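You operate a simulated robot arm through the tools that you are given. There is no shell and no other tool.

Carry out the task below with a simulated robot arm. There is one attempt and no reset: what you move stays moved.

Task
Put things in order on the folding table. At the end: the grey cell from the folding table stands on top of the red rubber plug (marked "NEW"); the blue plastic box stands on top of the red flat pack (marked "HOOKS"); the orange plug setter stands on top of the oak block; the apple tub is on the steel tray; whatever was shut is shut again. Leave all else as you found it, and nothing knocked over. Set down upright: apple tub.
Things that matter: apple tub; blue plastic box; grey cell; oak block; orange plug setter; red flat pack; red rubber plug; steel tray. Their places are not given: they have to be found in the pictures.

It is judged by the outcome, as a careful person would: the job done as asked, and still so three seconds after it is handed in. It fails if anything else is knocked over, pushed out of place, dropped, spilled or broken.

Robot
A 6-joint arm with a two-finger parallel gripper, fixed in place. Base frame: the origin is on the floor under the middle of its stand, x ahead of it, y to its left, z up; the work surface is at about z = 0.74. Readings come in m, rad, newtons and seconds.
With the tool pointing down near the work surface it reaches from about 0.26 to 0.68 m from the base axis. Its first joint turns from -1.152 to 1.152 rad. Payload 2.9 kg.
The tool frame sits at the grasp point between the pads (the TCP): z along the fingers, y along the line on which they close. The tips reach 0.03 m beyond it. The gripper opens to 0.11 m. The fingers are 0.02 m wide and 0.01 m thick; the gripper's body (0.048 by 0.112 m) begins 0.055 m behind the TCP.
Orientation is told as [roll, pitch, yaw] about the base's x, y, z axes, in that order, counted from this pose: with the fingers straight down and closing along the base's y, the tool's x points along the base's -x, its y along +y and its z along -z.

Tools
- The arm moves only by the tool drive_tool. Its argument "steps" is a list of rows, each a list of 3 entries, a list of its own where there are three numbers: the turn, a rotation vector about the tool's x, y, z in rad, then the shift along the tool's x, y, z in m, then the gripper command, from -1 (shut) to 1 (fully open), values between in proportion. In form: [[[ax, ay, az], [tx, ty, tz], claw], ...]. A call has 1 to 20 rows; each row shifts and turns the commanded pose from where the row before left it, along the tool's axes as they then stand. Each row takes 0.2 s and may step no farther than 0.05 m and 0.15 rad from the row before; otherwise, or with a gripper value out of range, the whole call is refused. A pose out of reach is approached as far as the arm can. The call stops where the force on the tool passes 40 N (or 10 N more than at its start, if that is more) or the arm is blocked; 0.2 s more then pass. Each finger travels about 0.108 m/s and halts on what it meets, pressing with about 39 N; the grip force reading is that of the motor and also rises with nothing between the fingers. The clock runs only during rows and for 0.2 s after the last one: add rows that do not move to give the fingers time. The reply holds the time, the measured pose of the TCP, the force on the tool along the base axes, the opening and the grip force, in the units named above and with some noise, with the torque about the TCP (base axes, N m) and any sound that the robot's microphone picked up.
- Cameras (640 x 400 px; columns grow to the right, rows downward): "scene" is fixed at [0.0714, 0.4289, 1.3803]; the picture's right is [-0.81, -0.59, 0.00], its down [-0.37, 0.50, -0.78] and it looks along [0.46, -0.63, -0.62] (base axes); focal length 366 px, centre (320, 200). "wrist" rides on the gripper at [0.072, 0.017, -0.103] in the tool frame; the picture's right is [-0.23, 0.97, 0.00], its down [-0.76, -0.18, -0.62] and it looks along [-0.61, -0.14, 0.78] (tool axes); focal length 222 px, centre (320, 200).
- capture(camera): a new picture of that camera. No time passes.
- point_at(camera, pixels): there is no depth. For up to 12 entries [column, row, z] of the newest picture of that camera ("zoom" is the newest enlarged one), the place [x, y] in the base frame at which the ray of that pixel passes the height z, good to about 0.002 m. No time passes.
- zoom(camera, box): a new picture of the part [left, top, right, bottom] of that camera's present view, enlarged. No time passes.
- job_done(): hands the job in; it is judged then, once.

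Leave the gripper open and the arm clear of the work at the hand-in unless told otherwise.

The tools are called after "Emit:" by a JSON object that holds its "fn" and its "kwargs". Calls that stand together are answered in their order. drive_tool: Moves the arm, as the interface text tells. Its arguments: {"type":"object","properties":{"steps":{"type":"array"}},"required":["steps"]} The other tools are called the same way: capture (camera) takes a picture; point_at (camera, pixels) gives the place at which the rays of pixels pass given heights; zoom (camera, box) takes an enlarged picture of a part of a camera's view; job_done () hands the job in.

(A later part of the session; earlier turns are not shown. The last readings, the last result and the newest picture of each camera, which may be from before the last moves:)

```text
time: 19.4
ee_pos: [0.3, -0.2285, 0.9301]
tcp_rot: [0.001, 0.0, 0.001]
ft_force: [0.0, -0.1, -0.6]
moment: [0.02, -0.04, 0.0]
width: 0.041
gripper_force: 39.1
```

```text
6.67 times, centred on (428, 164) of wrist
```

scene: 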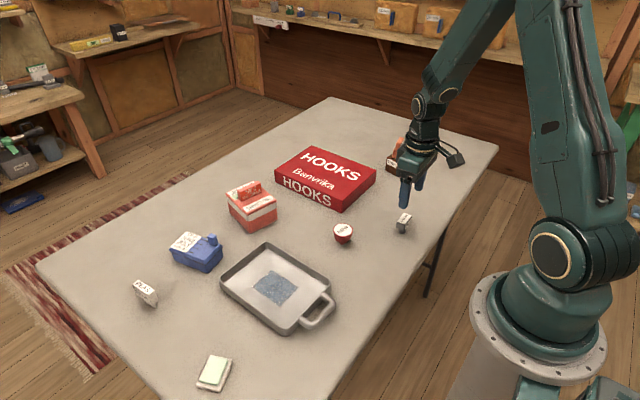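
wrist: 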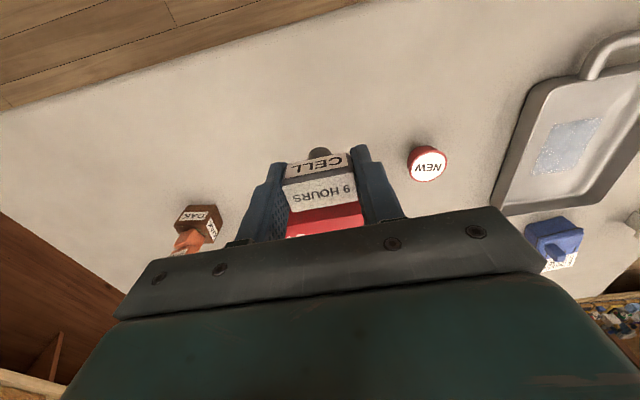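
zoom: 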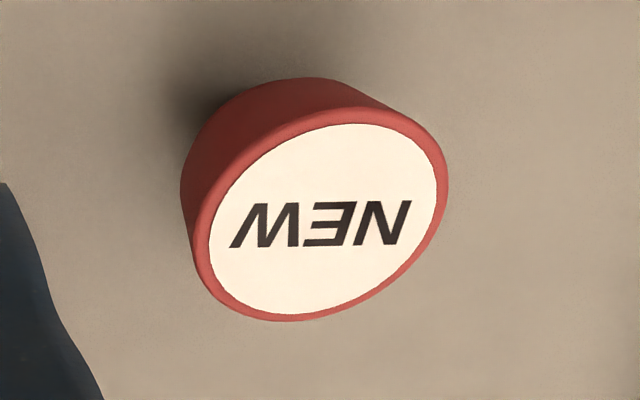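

Casting the disc's centre from both views at several heights.

Emit:
{"fn": "point_at", "kwargs": {"camera": "zoom", "pixels": [[323, 218.5, 0.775], [323, 218.5, 0.78], [323, 218.5, 0.785], [323, 218.5, 0.79], [209, 250, 0.785], [437, 185, 0.785], [345, 123, 0.785], [300, 314, 0.785]]}}

Emit:
{"fn": "point_at", "kwargs": {"camera": "scene", "pixels": [[342.9, 229.7, 0.775], [342.9, 229.7, 0.78], [342.9, 229.7, 0.785], [342.9, 229.7, 0.79], [342.3, 244.6, 0.743]]}}

```text
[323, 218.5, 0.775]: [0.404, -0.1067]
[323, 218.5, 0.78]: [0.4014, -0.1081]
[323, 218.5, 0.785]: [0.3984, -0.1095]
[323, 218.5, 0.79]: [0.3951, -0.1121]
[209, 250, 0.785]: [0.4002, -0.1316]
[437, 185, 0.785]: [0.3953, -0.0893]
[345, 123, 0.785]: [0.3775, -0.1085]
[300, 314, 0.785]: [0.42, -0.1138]
```

```text
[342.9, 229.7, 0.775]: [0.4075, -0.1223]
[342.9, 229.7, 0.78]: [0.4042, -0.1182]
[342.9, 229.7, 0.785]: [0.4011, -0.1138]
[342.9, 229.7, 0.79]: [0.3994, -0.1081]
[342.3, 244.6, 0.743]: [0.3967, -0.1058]
```

Plug centre ≈(0.399,-0.111), top ≈0.787. Carrying the cell over it and down to ≈2 cm above.

Emit:
{"fn": "drive_tool", "kwargs": {"steps": [[[0, 0, 0], [-0.0251, 0.0296, 0], -1], [[0, 0, 0], [-0.0251, 0.0296, 0], -1], [[0, 0, 0], [-0.0251, 0.0296, 0], -1], [[0, 0, 0], [-0.0251, 0.0296, 0], -1], [[0, 0, 0], [0, 0, 0.03], -1], [[0, 0, 0], [0, 0, 0.025], -1], [[0, 0, 0], [0, 0, 0.02], -1], [[0, 0, 0], [0, 0, 0], -1]]}}

Emit:
{"fn": "capture", "kwargs": {"camera": "wrist"}}

Emit:
{"fn": "zoom", "kwargs": {"camera": "wrist", "box": [260, 100, 390, 230]}}

Emit:
{"fn": "zoom", "kwargs": {"camera": "scene", "box": [315, 190, 375, 250]}}

```text
time: 21.2
ee_pos: [0.3969, -0.1133, 0.8549]
tcp_rot: [0.0, -0.001, -0.002]
ft_force: [0.2, 0.0, -0.7]
moment: [0.02, 0.02, -0.01]
width: 0.0409
gripper_force: 39.0
```

```text
taken
```

wrist: 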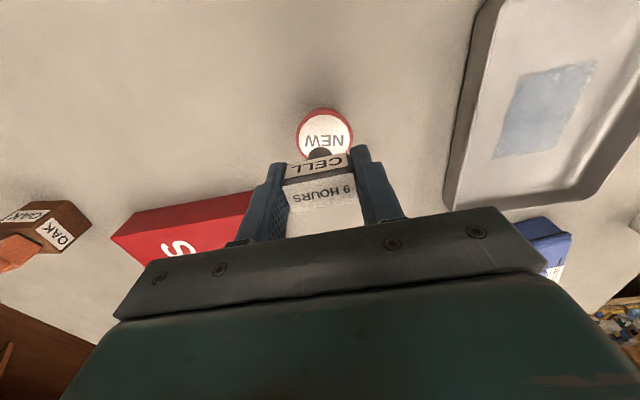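

```text
3.08 times, centred on (325, 165) of wrist
```

zoom: 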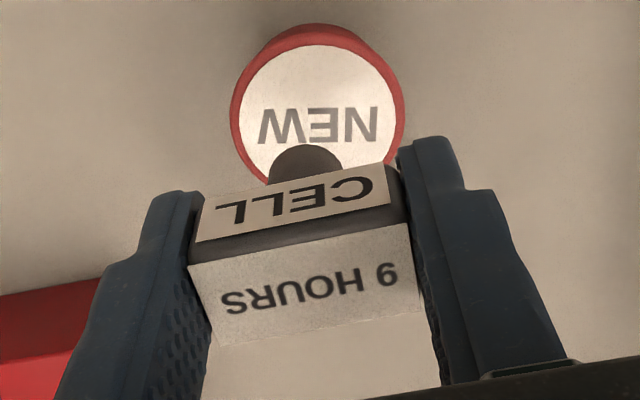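

```text
6.67 times, centred on (345, 220) of scene
```

zoom: 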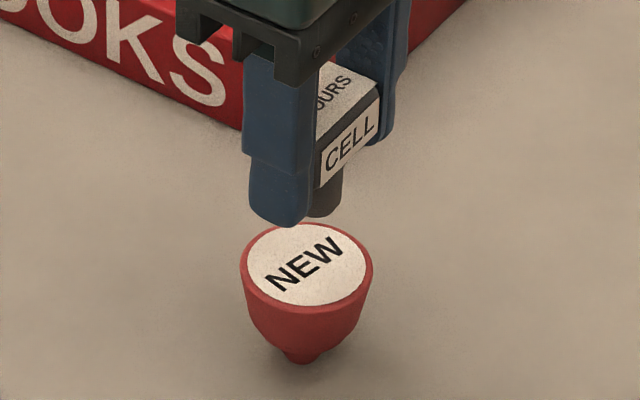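

Casting the disc centre (≈(318,115) zoom, at 0.787) and the stub's near-bottom edge (≈(308,145), at 0.813).

Emit:
{"fn": "point_at", "kwargs": {"camera": "zoom", "pixels": [[318, 112, 0.787], [319, 126, 0.787], [315, 44, 0.787], [238, 118, 0.787], [395, 100, 0.787], [308, 145, 0.813], [270, 170, 0.813], [343, 160, 0.813]]}}

```text
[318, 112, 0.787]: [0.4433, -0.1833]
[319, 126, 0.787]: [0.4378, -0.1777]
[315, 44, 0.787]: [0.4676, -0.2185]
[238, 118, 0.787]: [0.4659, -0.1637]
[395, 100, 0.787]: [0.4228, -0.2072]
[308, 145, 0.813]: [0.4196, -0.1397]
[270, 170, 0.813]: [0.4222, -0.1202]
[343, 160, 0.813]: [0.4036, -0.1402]
```

That used the scene zoom by mistake; repeating with wrist pixels.

Emit:
{"fn": "point_at", "kwargs": {"camera": "wrist", "pixels": [[324.35, 136.4, 0.787], [324.7, 140.95, 0.787], [323.4, 114.3, 0.787], [298.35, 138.35, 0.787], [349.4, 132.5, 0.787], [321.1, 147.1, 0.813], [308.75, 155.25, 0.813], [332.5, 152, 0.813]]}}

```text
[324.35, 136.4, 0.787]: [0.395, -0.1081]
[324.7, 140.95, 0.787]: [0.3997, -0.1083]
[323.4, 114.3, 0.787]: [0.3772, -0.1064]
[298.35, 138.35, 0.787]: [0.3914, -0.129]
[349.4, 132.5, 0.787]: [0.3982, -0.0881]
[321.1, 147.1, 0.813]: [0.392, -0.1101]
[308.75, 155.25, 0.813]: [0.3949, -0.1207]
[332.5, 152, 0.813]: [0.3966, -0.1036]
```

In the same view the plug's centre is ≈3 mm to +y of the tool axis (column 324 vs 320). I'll correct that and lower to just above contact.

Emit:
{"fn": "drive_tool", "kwargs": {"steps": [[[0, 0, 0], [-0.0005, 0.003, 0], -1], [[0, 0, 0], [0, 0, 0.01], -1], [[0, 0, 0], [0, 0, 0.008], -1], [[0, 0, 0], [0, 0, 0], -1]]}}

Emit:
{"fn": "zoom", "kwargs": {"camera": "scene", "box": [315, 190, 375, 250]}}

Emit:
{"fn": "zoom", "kwargs": {"camera": "wrist", "box": [260, 100, 390, 230]}}

```text
time: 22.2
ee_pos: [0.3994, -0.1083, 0.8379]
tcp_rot: [0.0, 0.001, 0.0]
ft_force: [-0.8, -0.6, -1.6]
moment: [-0.02, 0.02, 0.01]
width: 0.0411
gripper_force: 39.1
```

```text
6.67 times, centred on (345, 220) of scene
```

zoom: 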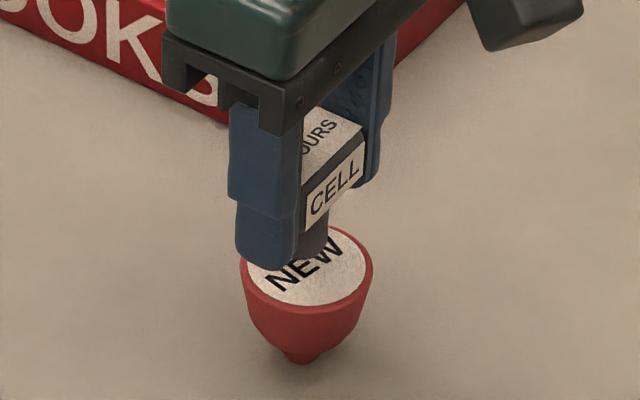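

```text
3.08 times, centred on (325, 165) of wrist
```

zoom: 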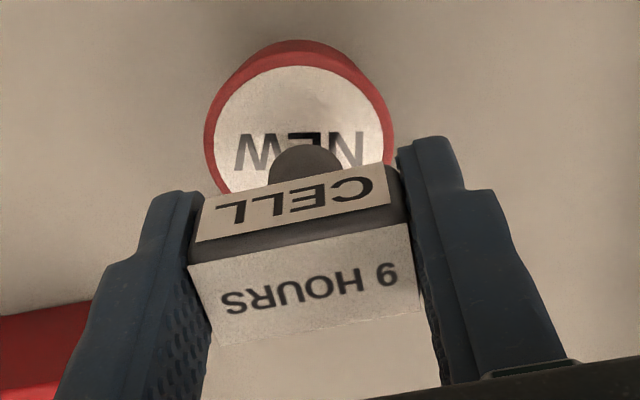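

Now the disc's midpoint is slightly to −y of the axis (≈1.5 mm). Checking x with the disc's −x edge (wrist ≈(320.5,121.8)) and side extremes.

Emit:
{"fn": "point_at", "kwargs": {"camera": "wrist", "pixels": [[317.5, 121.8, 0.787], [290.2, 139.5, 0.787], [345.8, 135.5, 0.787], [320, 147.0, 0.796], [320, 147.3, 0.787], [320, 190, 0.838]]}}

```text
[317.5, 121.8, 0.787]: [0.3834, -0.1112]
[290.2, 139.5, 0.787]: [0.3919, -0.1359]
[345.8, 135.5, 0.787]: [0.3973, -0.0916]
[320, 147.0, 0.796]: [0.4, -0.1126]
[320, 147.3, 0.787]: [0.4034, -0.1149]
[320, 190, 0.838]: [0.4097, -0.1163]
```

Those used the older wrist capture's pose; repeating on the newest (wrist) zoom.

Emit:
{"fn": "point_at", "kwargs": {"camera": "zoom", "pixels": [[298, 67, 0.787], [213, 122, 0.787], [384, 108, 0.787], [306, 145, 0.796], [304.6, 275, 0.838], [268, 172, 0.796], [343, 160, 0.796]]}}

```text
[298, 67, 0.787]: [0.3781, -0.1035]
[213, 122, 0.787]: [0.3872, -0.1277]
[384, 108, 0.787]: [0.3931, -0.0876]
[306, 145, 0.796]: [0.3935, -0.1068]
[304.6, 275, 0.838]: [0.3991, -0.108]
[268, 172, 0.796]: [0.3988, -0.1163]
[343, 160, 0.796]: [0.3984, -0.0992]
```

Stub is ≈2 mm to +x of the plug's centre, y matches. Correcting x by −2 mm and lowering.

Emit:
{"fn": "drive_tool", "kwargs": {"steps": [[[0, 0, 0], [0.002, 0, 0], -1], [[0, 0, 0], [0, 0, 0.004], -1], [[0, 0, 0], [0, 0, 0.002], -1], [[0, 0, 0], [0, 0, 0], -1]]}}

Emit:
{"fn": "zoom", "kwargs": {"camera": "wrist", "box": [260, 100, 390, 230]}}

```text
time: 23.2
ee_pos: [0.3977, -0.1073, 0.8312]
tcp_rot: [-0.001, 0.0, -0.001]
ft_force: [0.7, 0.1, -0.8]
moment: [-0.02, 0.0, 0.0]
width: 0.0411
gripper_force: 39.2
```

```text
3.08 times, centred on (325, 165) of wrist
```

zoom: 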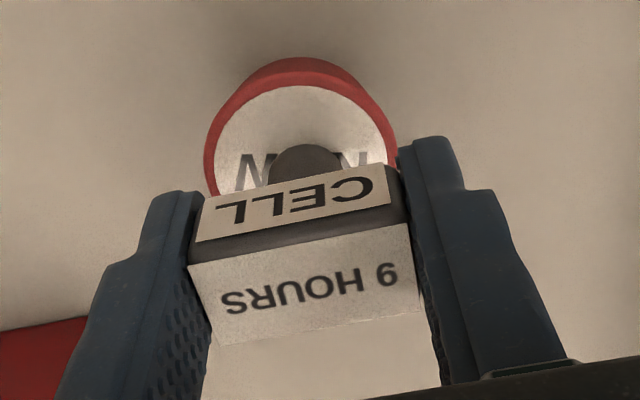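

Aligned. Continuing down in 1 mm steps, reading force.

Emit:
{"fn": "drive_tool", "kwargs": {"steps": [[[0, 0, 0], [0, 0, 0.001], -1], [[0, 0, 0], [0, 0, 0.001], -1], [[0, 0, 0], [0, 0, 0], -1]]}}

```text
time: 24.0
ee_pos: [0.3981, -0.1085, 0.8294]
tcp_rot: [-0.001, -0.002, 0.001]
ft_force: [0.5, -0.2, -0.6]
moment: [0.01, 0.0, 0.02]
width: 0.0409
gripper_force: 38.6
```

Emit:
{"fn": "drive_tool", "kwargs": {"steps": [[[0, 0, 0], [0, 0, 0.001], -1], [[0, 0, 0], [0, 0, 0], -1]]}}

Emit:
{"fn": "zoom", "kwargs": {"camera": "scene", "box": [320, 200, 365, 245]}}

```text
time: 24.6
ee_pos: [0.3978, -0.1091, 0.828]
tcp_rot: [0.001, 0.001, 0.002]
ft_force: [0.1, -0.4, 3.4]
moment: [0.03, 0.0, 0.03]
width: 0.0408
gripper_force: 38.7
```

```text
8.89 times, centred on (342, 222) of scene
```

zoom: 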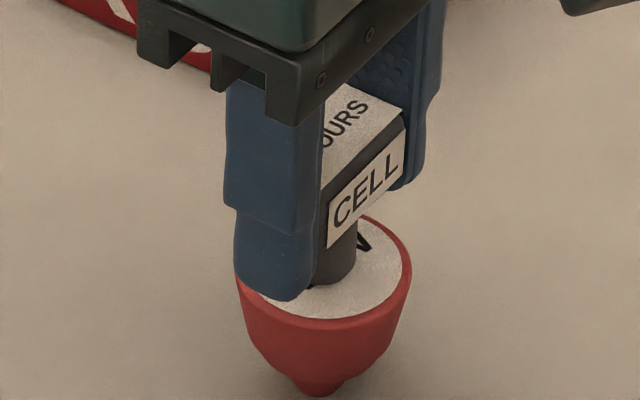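

Contact is sensed (3.4 N). Releasing gradually.

Emit:
{"fn": "drive_tool", "kwargs": {"steps": [[[0, 0, 0], [0, 0, 0], -0.15], [[0, 0, 0], [0, 0, 0], 0.0], [[0, 0, 0], [0, 0, 0], 0.2], [[0, 0, 0], [0, 0, 0], 0.3], [[0, 0, 0], [0, 0, 0], 0.3]]}}

Emit:
{"fn": "capture", "kwargs": {"camera": "wrist"}}

Emit:
{"fn": "zoom", "kwargs": {"camera": "scene", "box": [320, 200, 365, 245]}}

```text
time: 25.8
ee_pos: [0.3976, -0.1083, 0.8278]
tcp_rot: [0.0, -0.002, -0.001]
ft_force: [0.6, 0.0, 0.6]
moment: [-0.04, 0.0, -0.01]
width: 0.0716
gripper_force: 0.0
```

```text
taken
```

wrist: 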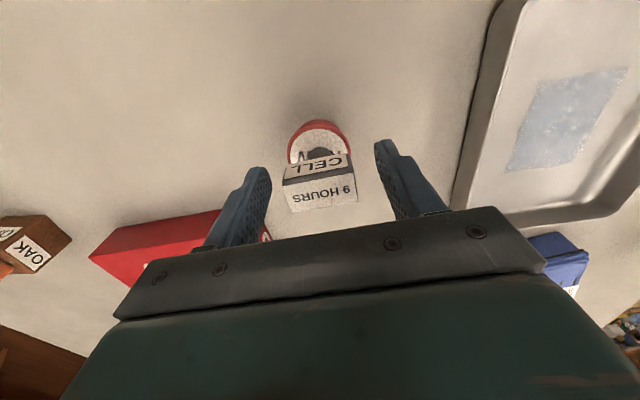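

```text
8.89 times, centred on (342, 222) of scene
```

zoom: 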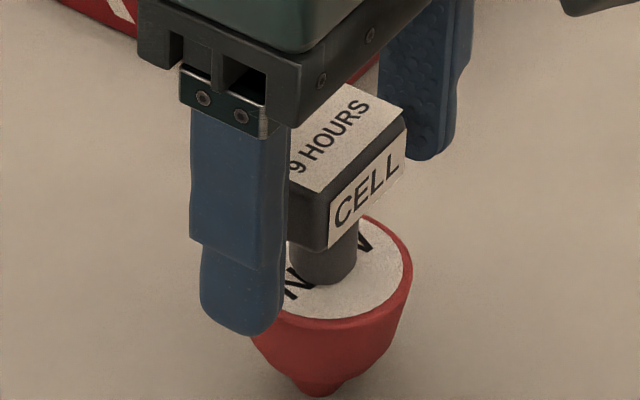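

The cell stands on the plug. Rising straight up.

Emit:
{"fn": "drive_tool", "kwargs": {"steps": [[[0, 0, 0], [0, 0, -0.01], 0.3], [[0, 0, 0], [0, 0, -0.025], 0.3], [[0, 0, 0], [0, 0, -0.035], 0.3], [[0, 0, 0], [0, 0, -0.04], 0.3], [[0, 0, 0], [0, 0, -0.04], 0.3], [[0, 0, 0], [0, 0, -0.04], 0.3], [[0, 0, 0], [0, 0, 0], 1]]}}

Emit:
{"fn": "capture", "kwargs": {"camera": "wrist"}}

Emit:
{"fn": "capture", "kwargs": {"camera": "scene"}}

```text
time: 27.4
ee_pos: [0.399, -0.1083, 1.0197]
tcp_rot: [0.0, 0.0, 0.0]
ft_force: [-1.0, 0.4, -0.4]
moment: [0.04, -0.01, 0.02]
width: 0.11
gripper_force: 0.0
```

```text
taken
```

wrist: 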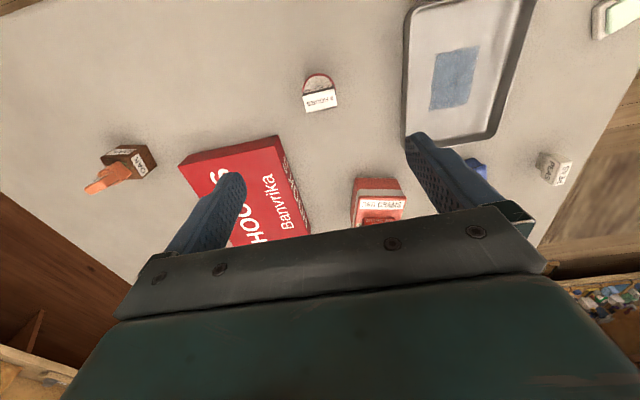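

```text
taken
```

scene: 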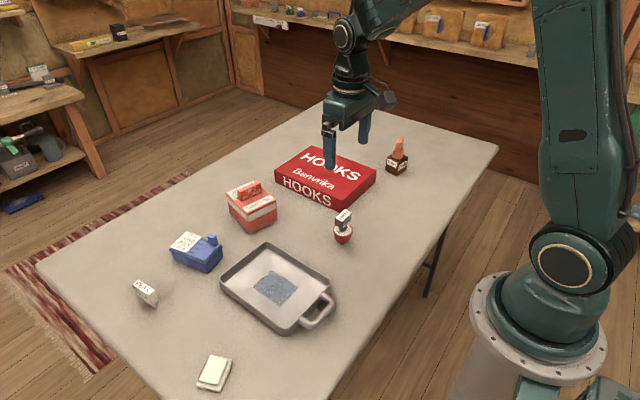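

Both small stacks stand. Now going over to the blue box for a close view.

Emit:
{"fn": "drive_tool", "kwargs": {"steps": [[[0, 0, 0], [-0.0216, 0.0326, 0.01], 1], [[0, 0, 0], [-0.0216, 0.0326, 0.01], 1], [[0, 0, 0], [-0.0216, 0.0326, 0.01], 1], [[0, 0, 0], [-0.0216, 0.0326, 0.01], 1], [[0, 0, 0], [-0.0216, 0.0326, 0.01], 1], [[0, 0, 0], [-0.0216, 0.0326, 0.01], 1], [[0, 0, 0], [-0.0216, 0.0326, 0.01], 1], [[0, 0, 0], [0, 0, 0], 1]]}}

Emit:
{"fn": "capture", "kwargs": {"camera": "wrist"}}

Emit:
{"fn": "zoom", "kwargs": {"camera": "scene", "box": [160, 220, 240, 280]}}

```text
time: 29.2
ee_pos: [0.5511, 0.1191, 0.9492]
tcp_rot: [0.001, -0.001, 0.0]
ft_force: [0.1, 0.4, 0.0]
moment: [-0.03, 0.0, 0.01]
width: 0.1102
gripper_force: 0.0
```

```text
taken
```

wrist: 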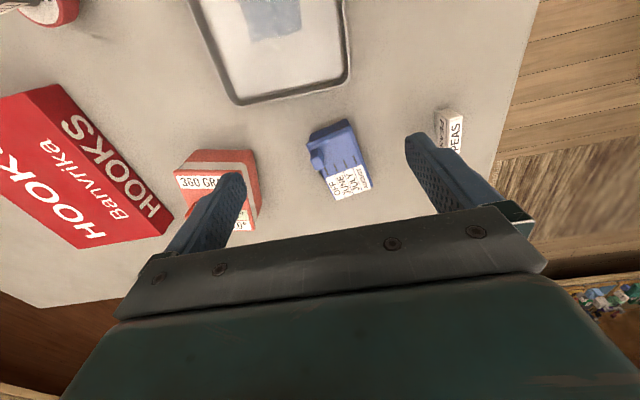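

```text
6.67 times, centred on (200, 250) of scene
```

zoom: 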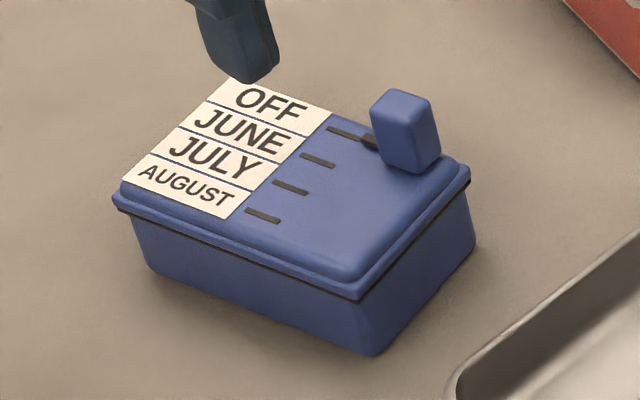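

Enlarging the blue box in the wrist view (≈(338,160)).

Emit:
{"fn": "zoom", "kwargs": {"camera": "wrist", "box": [290, 110, 390, 210]}}

```text
4.00 times, centred on (340, 160) of wrist
```

zoom: 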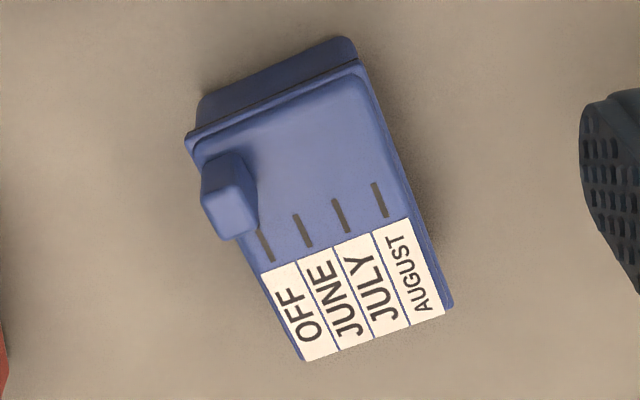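

Casting lid corners from both views.

Emit:
{"fn": "point_at", "kwargs": {"camera": "zoom", "pixels": [[187, 145, 0.78], [358, 70, 0.78], [452, 308, 0.78], [303, 360, 0.78], [187, 145, 0.79], [358, 70, 0.79], [452, 308, 0.79], [303, 360, 0.79], [200, 95, 0.743], [345, 38, 0.743]]}}

Emit:
{"fn": "point_at", "kwargs": {"camera": "scene", "pixels": [[206, 264.7, 0.78], [169.25, 250.75, 0.78], [222.5, 245.5, 0.78], [186.5, 231.7, 0.78], [206, 264.7, 0.79], [169.25, 250.75, 0.79], [222.5, 245.5, 0.79], [186.5, 231.7, 0.79], [208.5, 273.5, 0.743], [174.5, 261.0, 0.743], [223.5, 255.5, 0.743]]}}

```text
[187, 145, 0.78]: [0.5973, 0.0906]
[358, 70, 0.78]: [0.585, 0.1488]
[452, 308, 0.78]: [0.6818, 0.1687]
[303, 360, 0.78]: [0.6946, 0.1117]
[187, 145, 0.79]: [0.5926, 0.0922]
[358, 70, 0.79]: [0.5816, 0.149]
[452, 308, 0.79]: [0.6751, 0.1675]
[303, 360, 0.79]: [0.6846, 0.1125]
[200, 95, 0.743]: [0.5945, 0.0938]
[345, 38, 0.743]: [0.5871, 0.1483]
```

```text
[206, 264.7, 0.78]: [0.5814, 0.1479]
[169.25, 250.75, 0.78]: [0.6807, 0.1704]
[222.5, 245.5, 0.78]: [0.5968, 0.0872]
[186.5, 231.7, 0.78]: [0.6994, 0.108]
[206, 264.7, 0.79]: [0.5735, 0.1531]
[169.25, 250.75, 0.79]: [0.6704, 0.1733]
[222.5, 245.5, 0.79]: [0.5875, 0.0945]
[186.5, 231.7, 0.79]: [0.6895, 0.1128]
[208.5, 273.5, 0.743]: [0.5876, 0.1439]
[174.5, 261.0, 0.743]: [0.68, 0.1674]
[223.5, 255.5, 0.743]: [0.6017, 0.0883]
```

Blue box: lid top ≈0.78, centre ≈(0.6395,0.129), yaw ≈+0.21, short side ≈0.06. Before descending I check where the PEAS item and the tray's edge are relative to the fingers.

Emit:
{"fn": "zoom", "kwargs": {"camera": "scene", "box": [120, 265, 180, 320]}}

Emit:
{"fn": "point_at", "kwargs": {"camera": "scene", "pixels": [[148, 307, 0.743], [137, 300, 0.743], [158, 300, 0.743], [135, 286, 0.785], [157, 293, 0.785], [264, 243, 0.765], [220, 283, 0.765]]}}

```text
7.27 times, centred on (150, 292) of scene
```

zoom: 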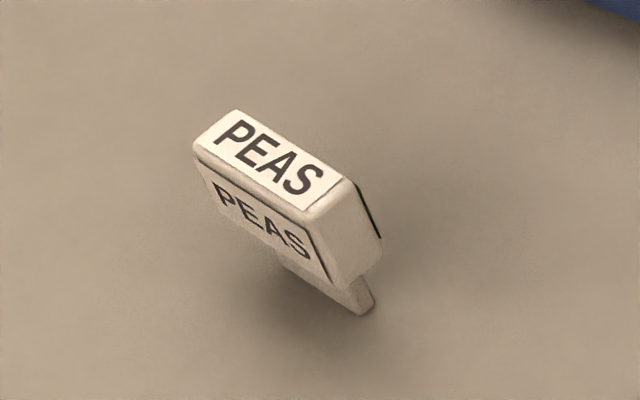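

```text
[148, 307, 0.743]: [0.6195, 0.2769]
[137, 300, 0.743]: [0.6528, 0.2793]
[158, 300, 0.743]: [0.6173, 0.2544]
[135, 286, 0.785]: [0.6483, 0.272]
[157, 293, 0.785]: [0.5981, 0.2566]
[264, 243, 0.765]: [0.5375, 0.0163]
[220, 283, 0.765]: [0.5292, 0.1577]
```

PEAS (y≥0.25) and tray (x≤0.54) are clear of the fingers. Turning to yaw 0.21 and moving over the box at z≈0.85.

Emit:
{"fn": "drive_tool", "kwargs": {"steps": [[[0, 0, -0.105], [0, 0, 0], 1], [[0, 0, -0.105], [0, 0, 0], 1], [[0, 0, 0], [-0.0295, -0.0029, 0.02], 1], [[0, 0, 0], [-0.0295, -0.0029, 0.02], 1], [[0, 0, 0], [-0.0296, -0.0029, 0.02], 1], [[0, 0, 0], [0, 0, 0.02], 1], [[0, 0, 0], [0, 0, 0.02], 1], [[0, 0, 0], [0, 0, 0], 1]]}}

Emit:
{"fn": "capture", "kwargs": {"camera": "wrist"}}

Emit:
{"fn": "zoom", "kwargs": {"camera": "wrist", "box": [220, 80, 440, 240]}}

```text
time: 31.0
ee_pos: [0.6376, 0.1304, 0.8489]
tcp_rot: [-0.002, 0.0, 0.211]
ft_force: [-0.1, 0.1, 0.3]
moment: [-0.02, -0.01, 0.01]
width: 0.1101
gripper_force: 0.0
```

```text
taken
```

wrist: 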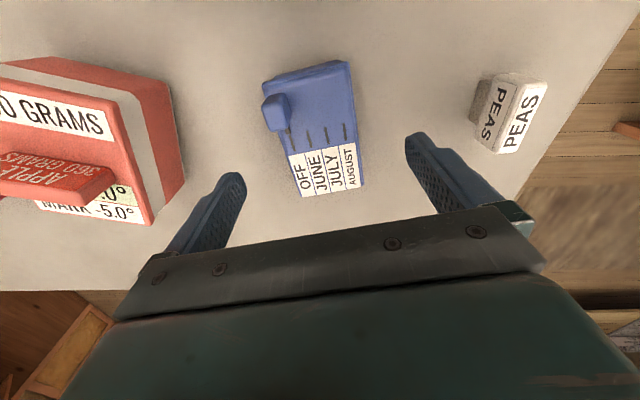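

```text
2.50 times, centred on (330, 160) of wrist
```

zoom: 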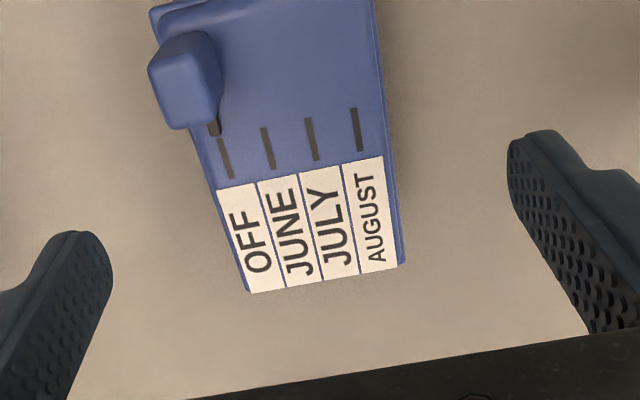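

Casting box edges from this view to recheck centring.

Emit:
{"fn": "point_at", "kwargs": {"camera": "zoom", "pixels": [[247, 293, 0.781], [406, 262, 0.781], [220, 190, 0.781], [390, 150, 0.781]]}}

Emit:
{"fn": "zoom", "kwargs": {"camera": "wrist", "box": [250, 50, 370, 210]}}

```text
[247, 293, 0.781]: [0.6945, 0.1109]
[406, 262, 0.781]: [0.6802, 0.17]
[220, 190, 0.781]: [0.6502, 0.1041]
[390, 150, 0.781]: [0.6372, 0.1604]
```

```text
2.50 times, centred on (310, 130) of wrist
```

zoom: 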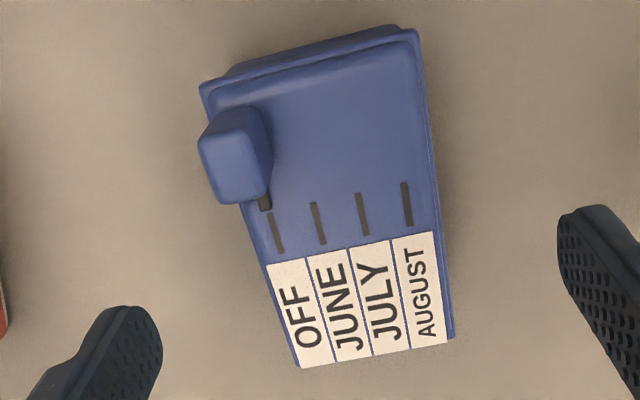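

Box centre ≈(0.6386,0.130). To keep clear of the slider knob near the −x end I'll grip ≈6 mm toward +x. Descending to z≈0.78.

Emit:
{"fn": "drive_tool", "kwargs": {"steps": [[[0, 0, 0], [-0.006, 0, 0], 1], [[0, 0, 0], [0, 0, 0.025], 1], [[0, 0, 0], [0, 0, 0.025], 1], [[0, 0, 0], [0, 0, 0.018], 1], [[0, 0, 0], [0, 0, 0], 1]]}}

Emit:
{"fn": "capture", "kwargs": {"camera": "wrist"}}

Emit:
{"fn": "zoom", "kwargs": {"camera": "scene", "box": [150, 200, 250, 290]}}

```text
time: 32.2
ee_pos: [0.6437, 0.1302, 0.7805]
tcp_rot: [0.0, 0.0, 0.209]
ft_force: [0.3, 0.2, -0.3]
moment: [0.01, -0.02, -0.01]
width: 0.1097
gripper_force: 0.1
```

```text
taken
```

wrist: 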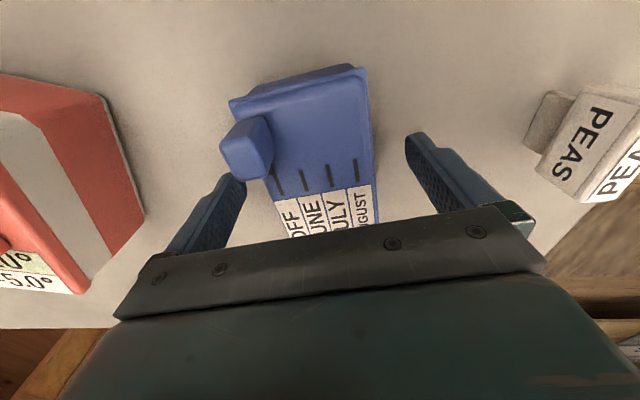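

```text
4.44 times, centred on (200, 245) of scene
```

zoom: 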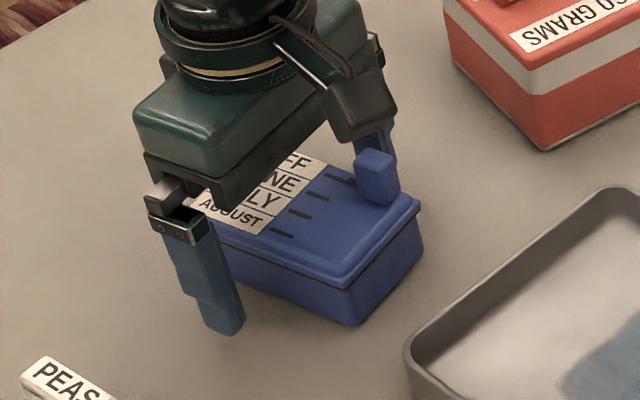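

Knob and finger are separated by ≈8 mm along the box. Closing.

Emit:
{"fn": "drive_tool", "kwargs": {"steps": [[[0, 0, 0], [0, 0, 0], -1], [[0, 0, 0], [0, 0, 0], -1], [[0, 0, 0], [0, 0, 0], -1], [[0, 0, 0], [0, 0, 0], -1]]}}

Emit:
{"fn": "capture", "kwargs": {"camera": "wrist"}}

```text
time: 33.2
ee_pos: [0.642, 0.1298, 0.7821]
tcp_rot: [0.001, 0.0, 0.21]
ft_force: [0.5, 0.9, -0.2]
moment: [-0.05, -0.04, 0.0]
width: 0.0598
gripper_force: 38.9
```

```text
taken
```

wrist: 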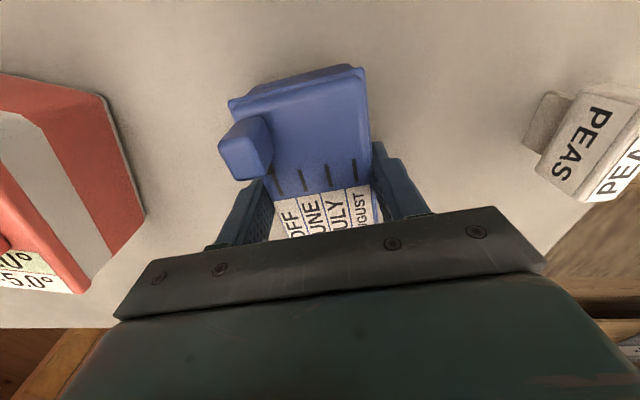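

Gripped at 0.0598 m. Lifting just 1 cm first, to see that the whole box (not only its lid) comes up.

Emit:
{"fn": "drive_tool", "kwargs": {"steps": [[[0, 0, 0], [0, 0, -0.005], -1], [[0, 0, 0], [0, 0, -0.007], -1], [[0, 0, 0], [0, 0, 0], -1]]}}

Emit:
{"fn": "zoom", "kwargs": {"camera": "scene", "box": [160, 215, 240, 285]}}

Emit:
{"fn": "zoom", "kwargs": {"camera": "wrist", "box": [210, 50, 390, 210]}}

```text
time: 34.0
ee_pos: [0.6442, 0.1295, 0.7924]
tcp_rot: [0.0, 0.0, 0.21]
ft_force: [0.3, 0.4, -2.2]
moment: [-0.03, 0.04, 0.02]
width: 0.0599
gripper_force: 39.0
```

```text
5.71 times, centred on (200, 250) of scene
```

zoom: 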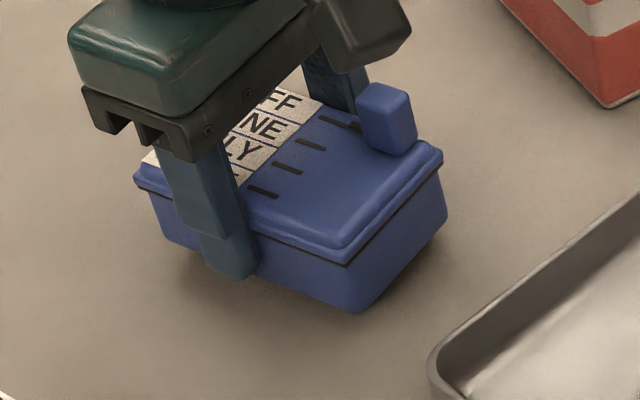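

```text
2.50 times, centred on (300, 130) of wrist
```

zoom: 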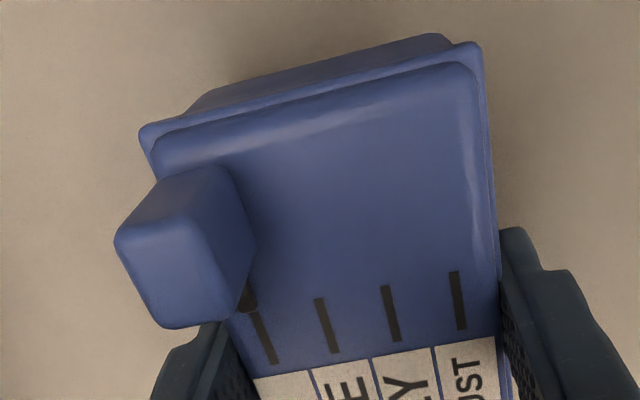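

The whole box comes up (about 2 N load). Lifting on to z≈0.92.

Emit:
{"fn": "drive_tool", "kwargs": {"steps": [[[0, 0, 0], [0, 0, -0.02], -1], [[0, 0, 0], [0, 0, -0.03], -1], [[0, 0, 0], [0, 0, -0.03], -1], [[0, 0, 0], [0, 0, -0.03], -1], [[0, 0, 0], [0, 0, -0.018], -1], [[0, 0, 0], [0, 0, 0], -1]]}}

Emit:
{"fn": "capture", "kwargs": {"camera": "scene"}}

Emit:
{"fn": "capture", "kwargs": {"camera": "wrist"}}

```text
time: 35.4
ee_pos: [0.6414, 0.1297, 0.9214]
tcp_rot: [-0.001, 0.0, 0.209]
ft_force: [0.0, 0.6, -1.7]
moment: [-0.01, 0.02, -0.01]
width: 0.0597
gripper_force: 39.2
```

```text
taken
```

scene: 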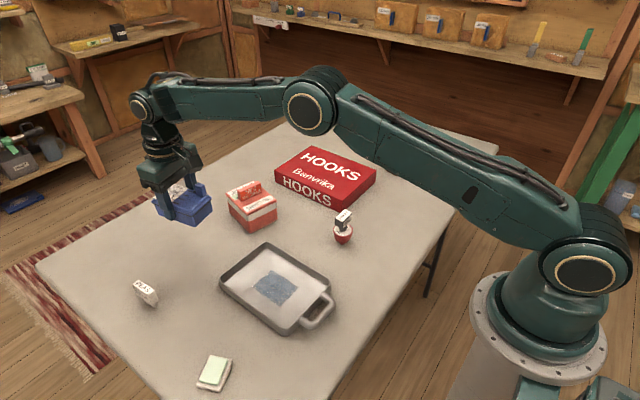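

```text
taken
```

wrist: 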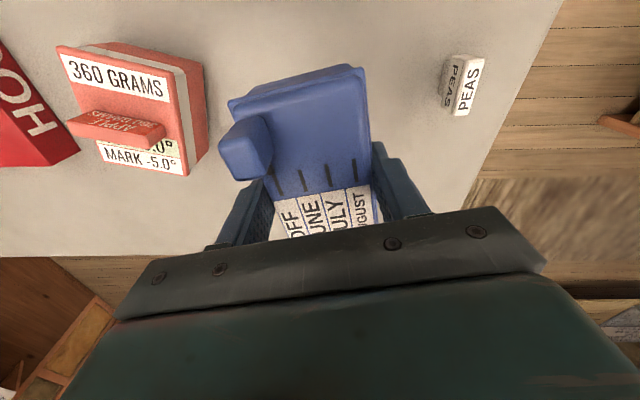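

Turning the tool back to yaw 0 and carrying the box over to above the flat pack via a slightly retracted path at z≈0.92.

Emit:
{"fn": "drive_tool", "kwargs": {"steps": [[[0, 0, 0.105], [0, 0, 0], -1], [[0, 0, 0.105], [0, 0, 0], -1], [[0, 0, 0], [0.0152, -0.035, 0], -1], [[0, 0, 0], [0.0152, -0.035, 0], -1], [[0, 0, 0], [0.0152, -0.035, 0], -1], [[0, 0, 0], [0.0152, -0.035, 0], -1], [[0, 0, 0], [0.0152, -0.035, 0], -1], [[0, 0, 0], [0.0152, -0.035, 0], -1], [[0, 0, 0], [-0.005, -0.0353, 0], -1], [[0, 0, 0], [-0.005, -0.0353, 0], -1], [[0, 0, 0], [-0.005, -0.0353, 0], -1], [[0, 0, 0], [-0.005, -0.0353, 0], -1], [[0, 0, 0], [-0.005, -0.0353, 0], -1], [[0, 0, 0], [-0.005, -0.0353, 0], -1], [[0, 0, 0], [0, 0, 0], -1]]}}

Emit:
{"fn": "capture", "kwargs": {"camera": "scene"}}

Emit:
{"fn": "capture", "kwargs": {"camera": "wrist"}}

```text
time: 38.6
ee_pos: [0.5827, -0.2916, 0.9191]
tcp_rot: [-0.001, 0.0, -0.001]
ft_force: [-0.9, -0.2, -3.6]
moment: [-0.04, 0.01, 0.01]
width: 0.06
gripper_force: 38.8
```

```text
taken
```

scene: 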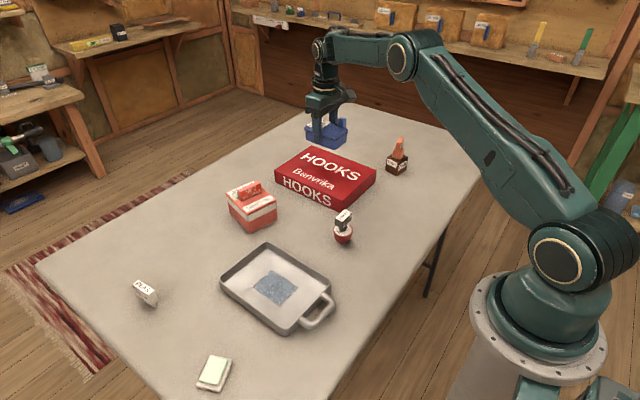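

```text
taken
```

wrist: 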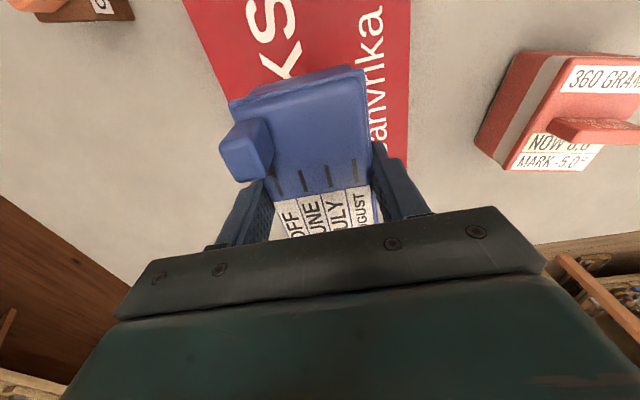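

Casting flat-pack edges from both cameras to fix its top height and the landing spot.

Emit:
{"fn": "point_at", "kwargs": {"camera": "wrist", "pixels": [[410, 20, 0.785], [409, 120, 0.785], [188, 10, 0.785], [225, 75, 0.785], [410, 20, 0.78], [188, 10, 0.78]]}}

Emit:
{"fn": "zoom", "kwargs": {"camera": "scene", "box": [265, 100, 385, 220]}}

Emit:
{"fn": "point_at", "kwargs": {"camera": "scene", "pixels": [[341.0, 202.3, 0.78], [274.6, 170.6, 0.78], [376.0, 171.0, 0.78], [312.0, 146.3, 0.78], [341.0, 202.3, 0.785], [274.6, 170.6, 0.785], [376.0, 171.0, 0.785], [312.0, 146.3, 0.785]]}}

```text
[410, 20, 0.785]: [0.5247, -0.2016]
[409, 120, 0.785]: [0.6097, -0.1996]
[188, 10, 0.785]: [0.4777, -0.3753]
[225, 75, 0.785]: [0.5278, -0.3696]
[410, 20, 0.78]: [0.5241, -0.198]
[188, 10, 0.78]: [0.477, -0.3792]
```

```text
3.33 times, centred on (325, 160) of scene
```

zoom: 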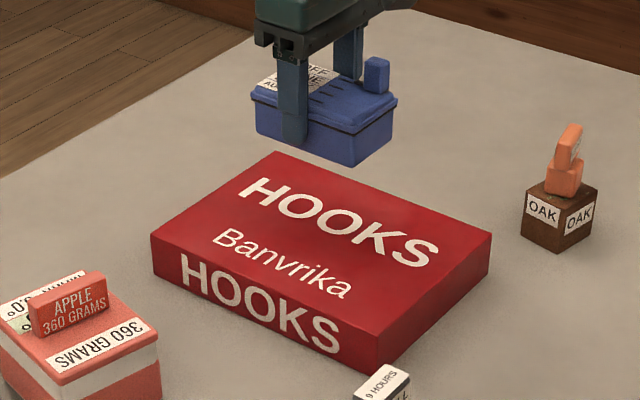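

```text
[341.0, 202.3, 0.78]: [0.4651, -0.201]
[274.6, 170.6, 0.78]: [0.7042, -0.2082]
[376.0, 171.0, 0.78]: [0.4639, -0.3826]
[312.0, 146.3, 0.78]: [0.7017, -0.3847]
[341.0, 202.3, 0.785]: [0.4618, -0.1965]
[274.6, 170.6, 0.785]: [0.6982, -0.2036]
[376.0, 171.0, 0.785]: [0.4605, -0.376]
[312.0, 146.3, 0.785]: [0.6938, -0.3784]
```

Flat pack top ≈0.785, centre ≈(0.578,-0.288); the box hangs over (0.577,-0.292). Lowering to ≈1.5 cm above contact.

Emit:
{"fn": "drive_tool", "kwargs": {"steps": [[[0, 0, 0], [0, 0.003, 0.025], -1], [[0, 0, 0], [0, 0, 0.03], -1], [[0, 0, 0], [0, 0, 0.025], -1], [[0, 0, 0], [0, 0, 0], -1]]}}

Emit:
{"fn": "zoom", "kwargs": {"camera": "scene", "box": [265, 110, 385, 220]}}

```text
time: 39.6
ee_pos: [0.5818, -0.2877, 0.8417]
tcp_rot: [0.001, 0.0, 0.0]
ft_force: [0.0, -0.1, -2.4]
moment: [-0.03, -0.01, 0.0]
width: 0.0596
gripper_force: 38.8
```

```text
3.64 times, centred on (325, 165) of scene
```

zoom: 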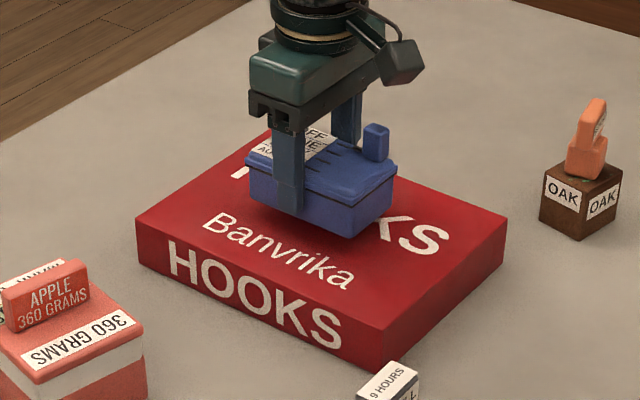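

Well placed over the pack. Lowering in smaller steps, reading the force.

Emit:
{"fn": "drive_tool", "kwargs": {"steps": [[[0, 0, 0], [0, 0, 0.008], -1], [[0, 0, 0], [0, 0, 0.004], -1], [[0, 0, 0], [0, 0, 0.002], -1], [[0, 0, 0], [0, 0, 0], -1]]}}

```text
time: 40.6
ee_pos: [0.583, -0.2885, 0.8277]
tcp_rot: [-0.001, 0.001, 0.001]
ft_force: [-0.6, 0.4, -2.9]
moment: [0.02, 0.0, -0.02]
width: 0.0598
gripper_force: 39.0
```

Emit:
{"fn": "drive_tool", "kwargs": {"steps": [[[0, 0, 0], [0, 0, 0.0015], -1], [[0, 0, 0], [0, 0, 0.0015], -1], [[0, 0, 0], [0, 0, 0], -1]]}}

```text
time: 41.4
ee_pos: [0.5828, -0.289, 0.8252]
tcp_rot: [0.0, -0.002, 0.001]
ft_force: [-6.2, 3.1, 17.7]
moment: [0.36, 1.13, -0.08]
width: 0.0596
gripper_force: 39.2
```

Contact (17.7 N, mostly at the −x end, so the box hangs a hair nose-down). Easing up half a millimetre and releasing gradually.

Emit:
{"fn": "drive_tool", "kwargs": {"steps": [[[0, 0, 0], [0, 0, -0.0005], -1], [[0, 0, 0], [0, 0, 0], 0.12], [[0, 0, 0], [0, 0, 0], 0.3], [[0, 0, 0], [0, 0, 0], 0.6], [[0, 0, 0], [0, 0, 0], 0.6]]}}

Emit:
{"fn": "capture", "kwargs": {"camera": "wrist"}}

Emit:
{"fn": "zoom", "kwargs": {"camera": "scene", "box": [265, 110, 385, 220]}}

```text
time: 42.6
ee_pos: [0.5829, -0.288, 0.8233]
tcp_rot: [0.001, 0.0, 0.002]
ft_force: [0.4, -0.4, 0.0]
moment: [-0.01, -0.03, -0.01]
width: 0.0883
gripper_force: 0.0
```

```text
taken
```

wrist: 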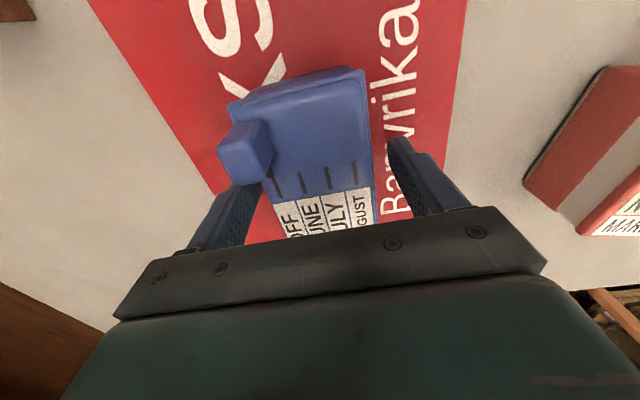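

```text
3.64 times, centred on (325, 165) of scene
```

zoom: 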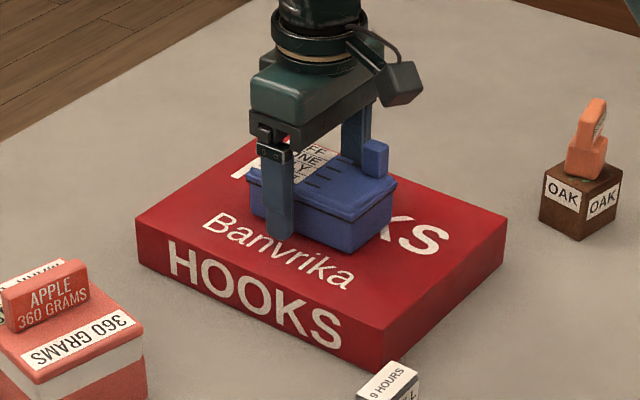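

Blue box rests on the pack. Rising and moving to look at the apple tub and tray.

Emit:
{"fn": "drive_tool", "kwargs": {"steps": [[[0, 0, 0], [0, 0, -0.015], 0.6], [[0, 0, 0], [0, 0, -0.03], 0.6], [[0, 0, 0], [0, 0, -0.035], 0.6], [[0, 0, 0], [0, 0, -0.04], 0.6], [[0, 0, 0], [0, 0, -0.04], 1], [[0, 0, 0], [0.005, 0.038, 0], 1], [[0, 0, 0], [0.005, 0.038, 0], 1], [[0, 0, 0], [0.005, 0.038, 0], 1], [[0, 0, 0], [0.005, 0.038, 0], 1], [[0, 0, 0], [0.005, 0.038, 0], 1], [[0, 0, 0], [0.005, 0.038, 0], 1], [[0, 0, 0], [0, 0, 0], 1]]}}

Emit:
{"fn": "capture", "kwargs": {"camera": "wrist"}}

Emit:
{"fn": "capture", "kwargs": {"camera": "scene"}}

```text
time: 45.2
ee_pos: [0.5522, -0.0606, 0.9839]
tcp_rot: [-0.001, 0.0, 0.0]
ft_force: [0.2, -0.7, 0.2]
moment: [0.0, 0.01, 0.0]
width: 0.1101
gripper_force: 0.1
```

```text
taken
```

wrist: 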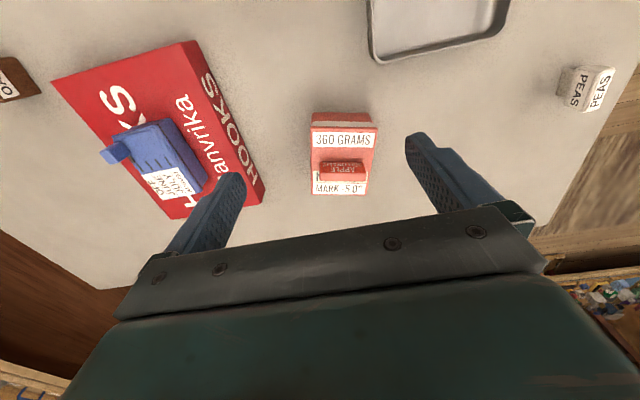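

```text
taken
```

scene: 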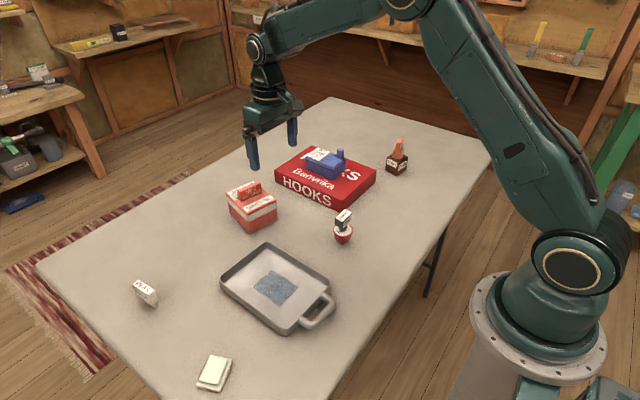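

Enlarging the tub in both views for corners, and the tray.

Emit:
{"fn": "zoom", "kwargs": {"camera": "wrist", "box": [290, 95, 400, 210]}}

Emit:
{"fn": "zoom", "kwargs": {"camera": "scene", "box": [215, 170, 290, 240]}}

Emit:
{"fn": "zoom", "kwargs": {"camera": "scene", "box": [205, 230, 345, 345]}}

```text
3.48 times, centred on (345, 152) of wrist
```

zoom: 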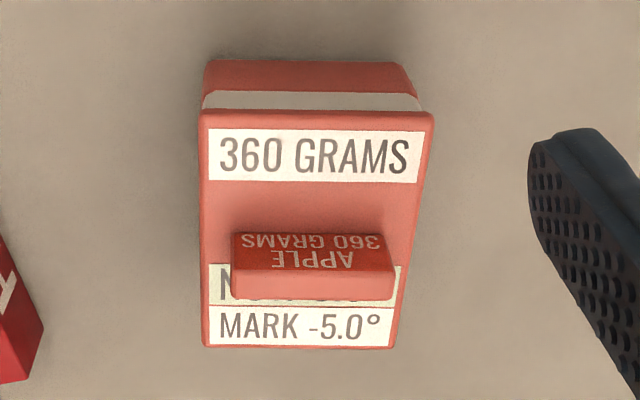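

```text
5.71 times, centred on (252, 205) of scene
```

zoom: 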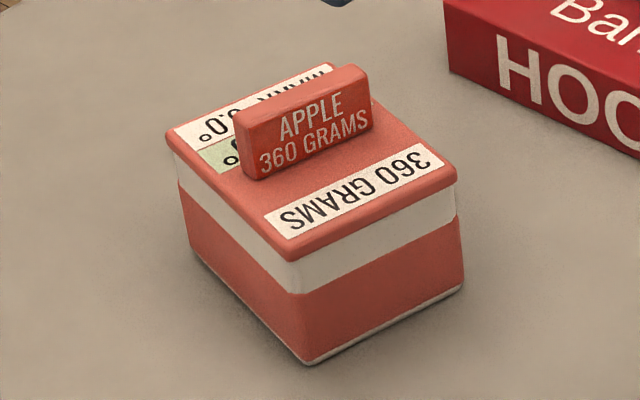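

```text
3.48 times, centred on (275, 288) of scene
```

zoom: 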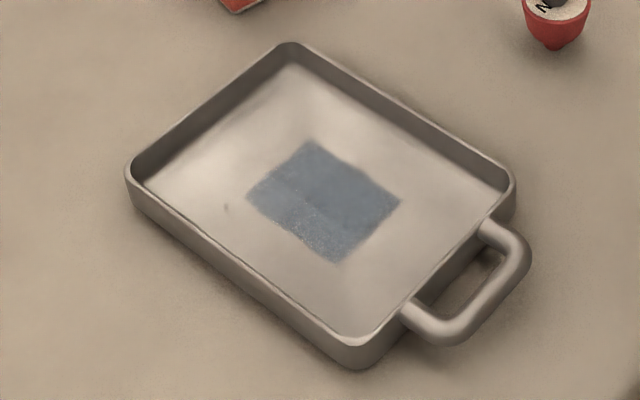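

Casting tray rim corners and bottom corners, and tub corners from the scene view.

Emit:
{"fn": "point_at", "kwargs": {"camera": "scene", "pixels": [[219.8, 278.9, 0.77], [266.4, 242.4, 0.77], [331.1, 281.75, 0.77], [285.1, 330.6, 0.77], [221.8, 287.5, 0.743], [286.5, 336.4, 0.743], [224.1, 283.2, 0.746], [266.4, 248.7, 0.746], [326.8, 284.6, 0.746], [283.6, 326.3, 0.746], [270, 287, 0.746]]}}

Emit:
{"fn": "point_at", "kwargs": {"camera": "scene", "pixels": [[247.0, 215.0, 0.81], [225.2, 194.5, 0.81], [276.3, 202.0, 0.81], [252.6, 181.3, 0.81], [247.0, 215.0, 0.82], [225.2, 194.5, 0.82], [276.3, 202.0, 0.82], [250.3, 233.4, 0.743], [230.0, 213.5, 0.743], [277.6, 220.2, 0.743]]}}

Emit:
{"fn": "zoom", "kwargs": {"camera": "wrist", "box": [290, 95, 400, 210]}}

Emit:
{"fn": "point_at", "kwargs": {"camera": "zoom", "pixels": [[201, 112, 0.81], [434, 115, 0.81], [395, 348, 0.81], [202, 345, 0.81], [201, 112, 0.82], [434, 115, 0.82], [395, 348, 0.82], [202, 345, 0.82], [205, 62, 0.745], [405, 62, 0.745]]}}

```text
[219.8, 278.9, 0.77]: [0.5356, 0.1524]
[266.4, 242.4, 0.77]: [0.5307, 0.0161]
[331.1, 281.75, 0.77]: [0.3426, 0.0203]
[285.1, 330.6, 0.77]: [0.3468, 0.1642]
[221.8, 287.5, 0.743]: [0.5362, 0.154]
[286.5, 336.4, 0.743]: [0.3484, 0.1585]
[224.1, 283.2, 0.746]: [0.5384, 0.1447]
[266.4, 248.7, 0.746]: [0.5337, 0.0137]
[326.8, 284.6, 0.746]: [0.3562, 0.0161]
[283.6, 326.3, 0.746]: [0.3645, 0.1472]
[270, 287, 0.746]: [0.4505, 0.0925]
```

```text
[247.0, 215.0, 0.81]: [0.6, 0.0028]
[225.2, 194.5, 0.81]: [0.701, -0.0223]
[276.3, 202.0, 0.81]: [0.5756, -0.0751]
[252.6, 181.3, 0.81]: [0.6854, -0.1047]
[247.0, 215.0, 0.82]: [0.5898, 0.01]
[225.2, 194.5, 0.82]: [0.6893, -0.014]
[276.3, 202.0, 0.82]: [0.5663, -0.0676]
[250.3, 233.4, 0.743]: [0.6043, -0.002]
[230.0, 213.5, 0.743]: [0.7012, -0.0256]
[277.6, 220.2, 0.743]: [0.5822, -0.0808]
```

```text
3.48 times, centred on (345, 152) of wrist
```

zoom: 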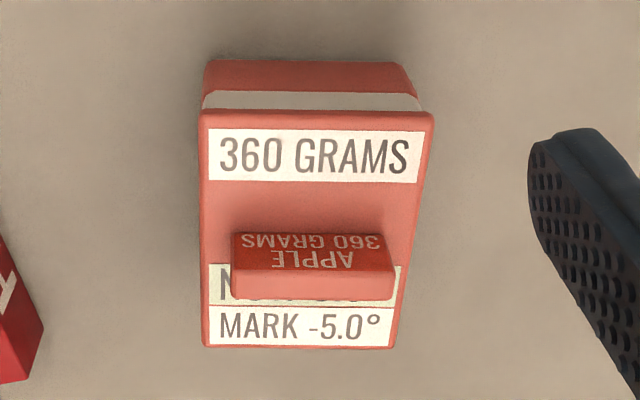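

```text
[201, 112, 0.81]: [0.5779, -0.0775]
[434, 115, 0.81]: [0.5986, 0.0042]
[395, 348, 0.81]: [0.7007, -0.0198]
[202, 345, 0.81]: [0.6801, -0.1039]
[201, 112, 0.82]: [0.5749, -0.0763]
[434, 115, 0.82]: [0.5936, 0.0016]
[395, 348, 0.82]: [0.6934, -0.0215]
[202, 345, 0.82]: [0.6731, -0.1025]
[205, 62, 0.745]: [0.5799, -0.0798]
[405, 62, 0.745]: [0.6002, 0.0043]
```

Tub lid: top ≈0.81, centre ≈(0.640,-0.0495), yaw ≈−0.24, ≈0.084×0.105. Now triangulating the handle's top height.

Emit:
{"fn": "point_at", "kwargs": {"camera": "zoom", "pixels": [[393, 278, 0.83], [393, 278, 0.84], [393, 278, 0.85], [234, 275, 0.83], [234, 275, 0.84], [234, 275, 0.85]]}}

Emit:
{"fn": "point_at", "kwargs": {"camera": "scene", "pixels": [[238.5, 192.4, 0.83], [238.5, 192.4, 0.84], [238.5, 192.4, 0.85], [260.9, 184.3, 0.83], [260.9, 184.3, 0.84], [260.9, 184.3, 0.85]]}}

```text
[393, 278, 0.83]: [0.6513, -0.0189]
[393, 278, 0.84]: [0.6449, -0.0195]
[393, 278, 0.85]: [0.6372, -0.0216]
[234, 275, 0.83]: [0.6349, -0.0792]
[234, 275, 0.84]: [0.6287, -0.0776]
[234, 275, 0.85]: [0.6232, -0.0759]
```

```text
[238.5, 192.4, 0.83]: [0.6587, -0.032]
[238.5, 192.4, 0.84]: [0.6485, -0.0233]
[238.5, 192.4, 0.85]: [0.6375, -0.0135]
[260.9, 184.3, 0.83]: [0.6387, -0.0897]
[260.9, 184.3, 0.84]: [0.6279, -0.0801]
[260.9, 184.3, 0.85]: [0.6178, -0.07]
```

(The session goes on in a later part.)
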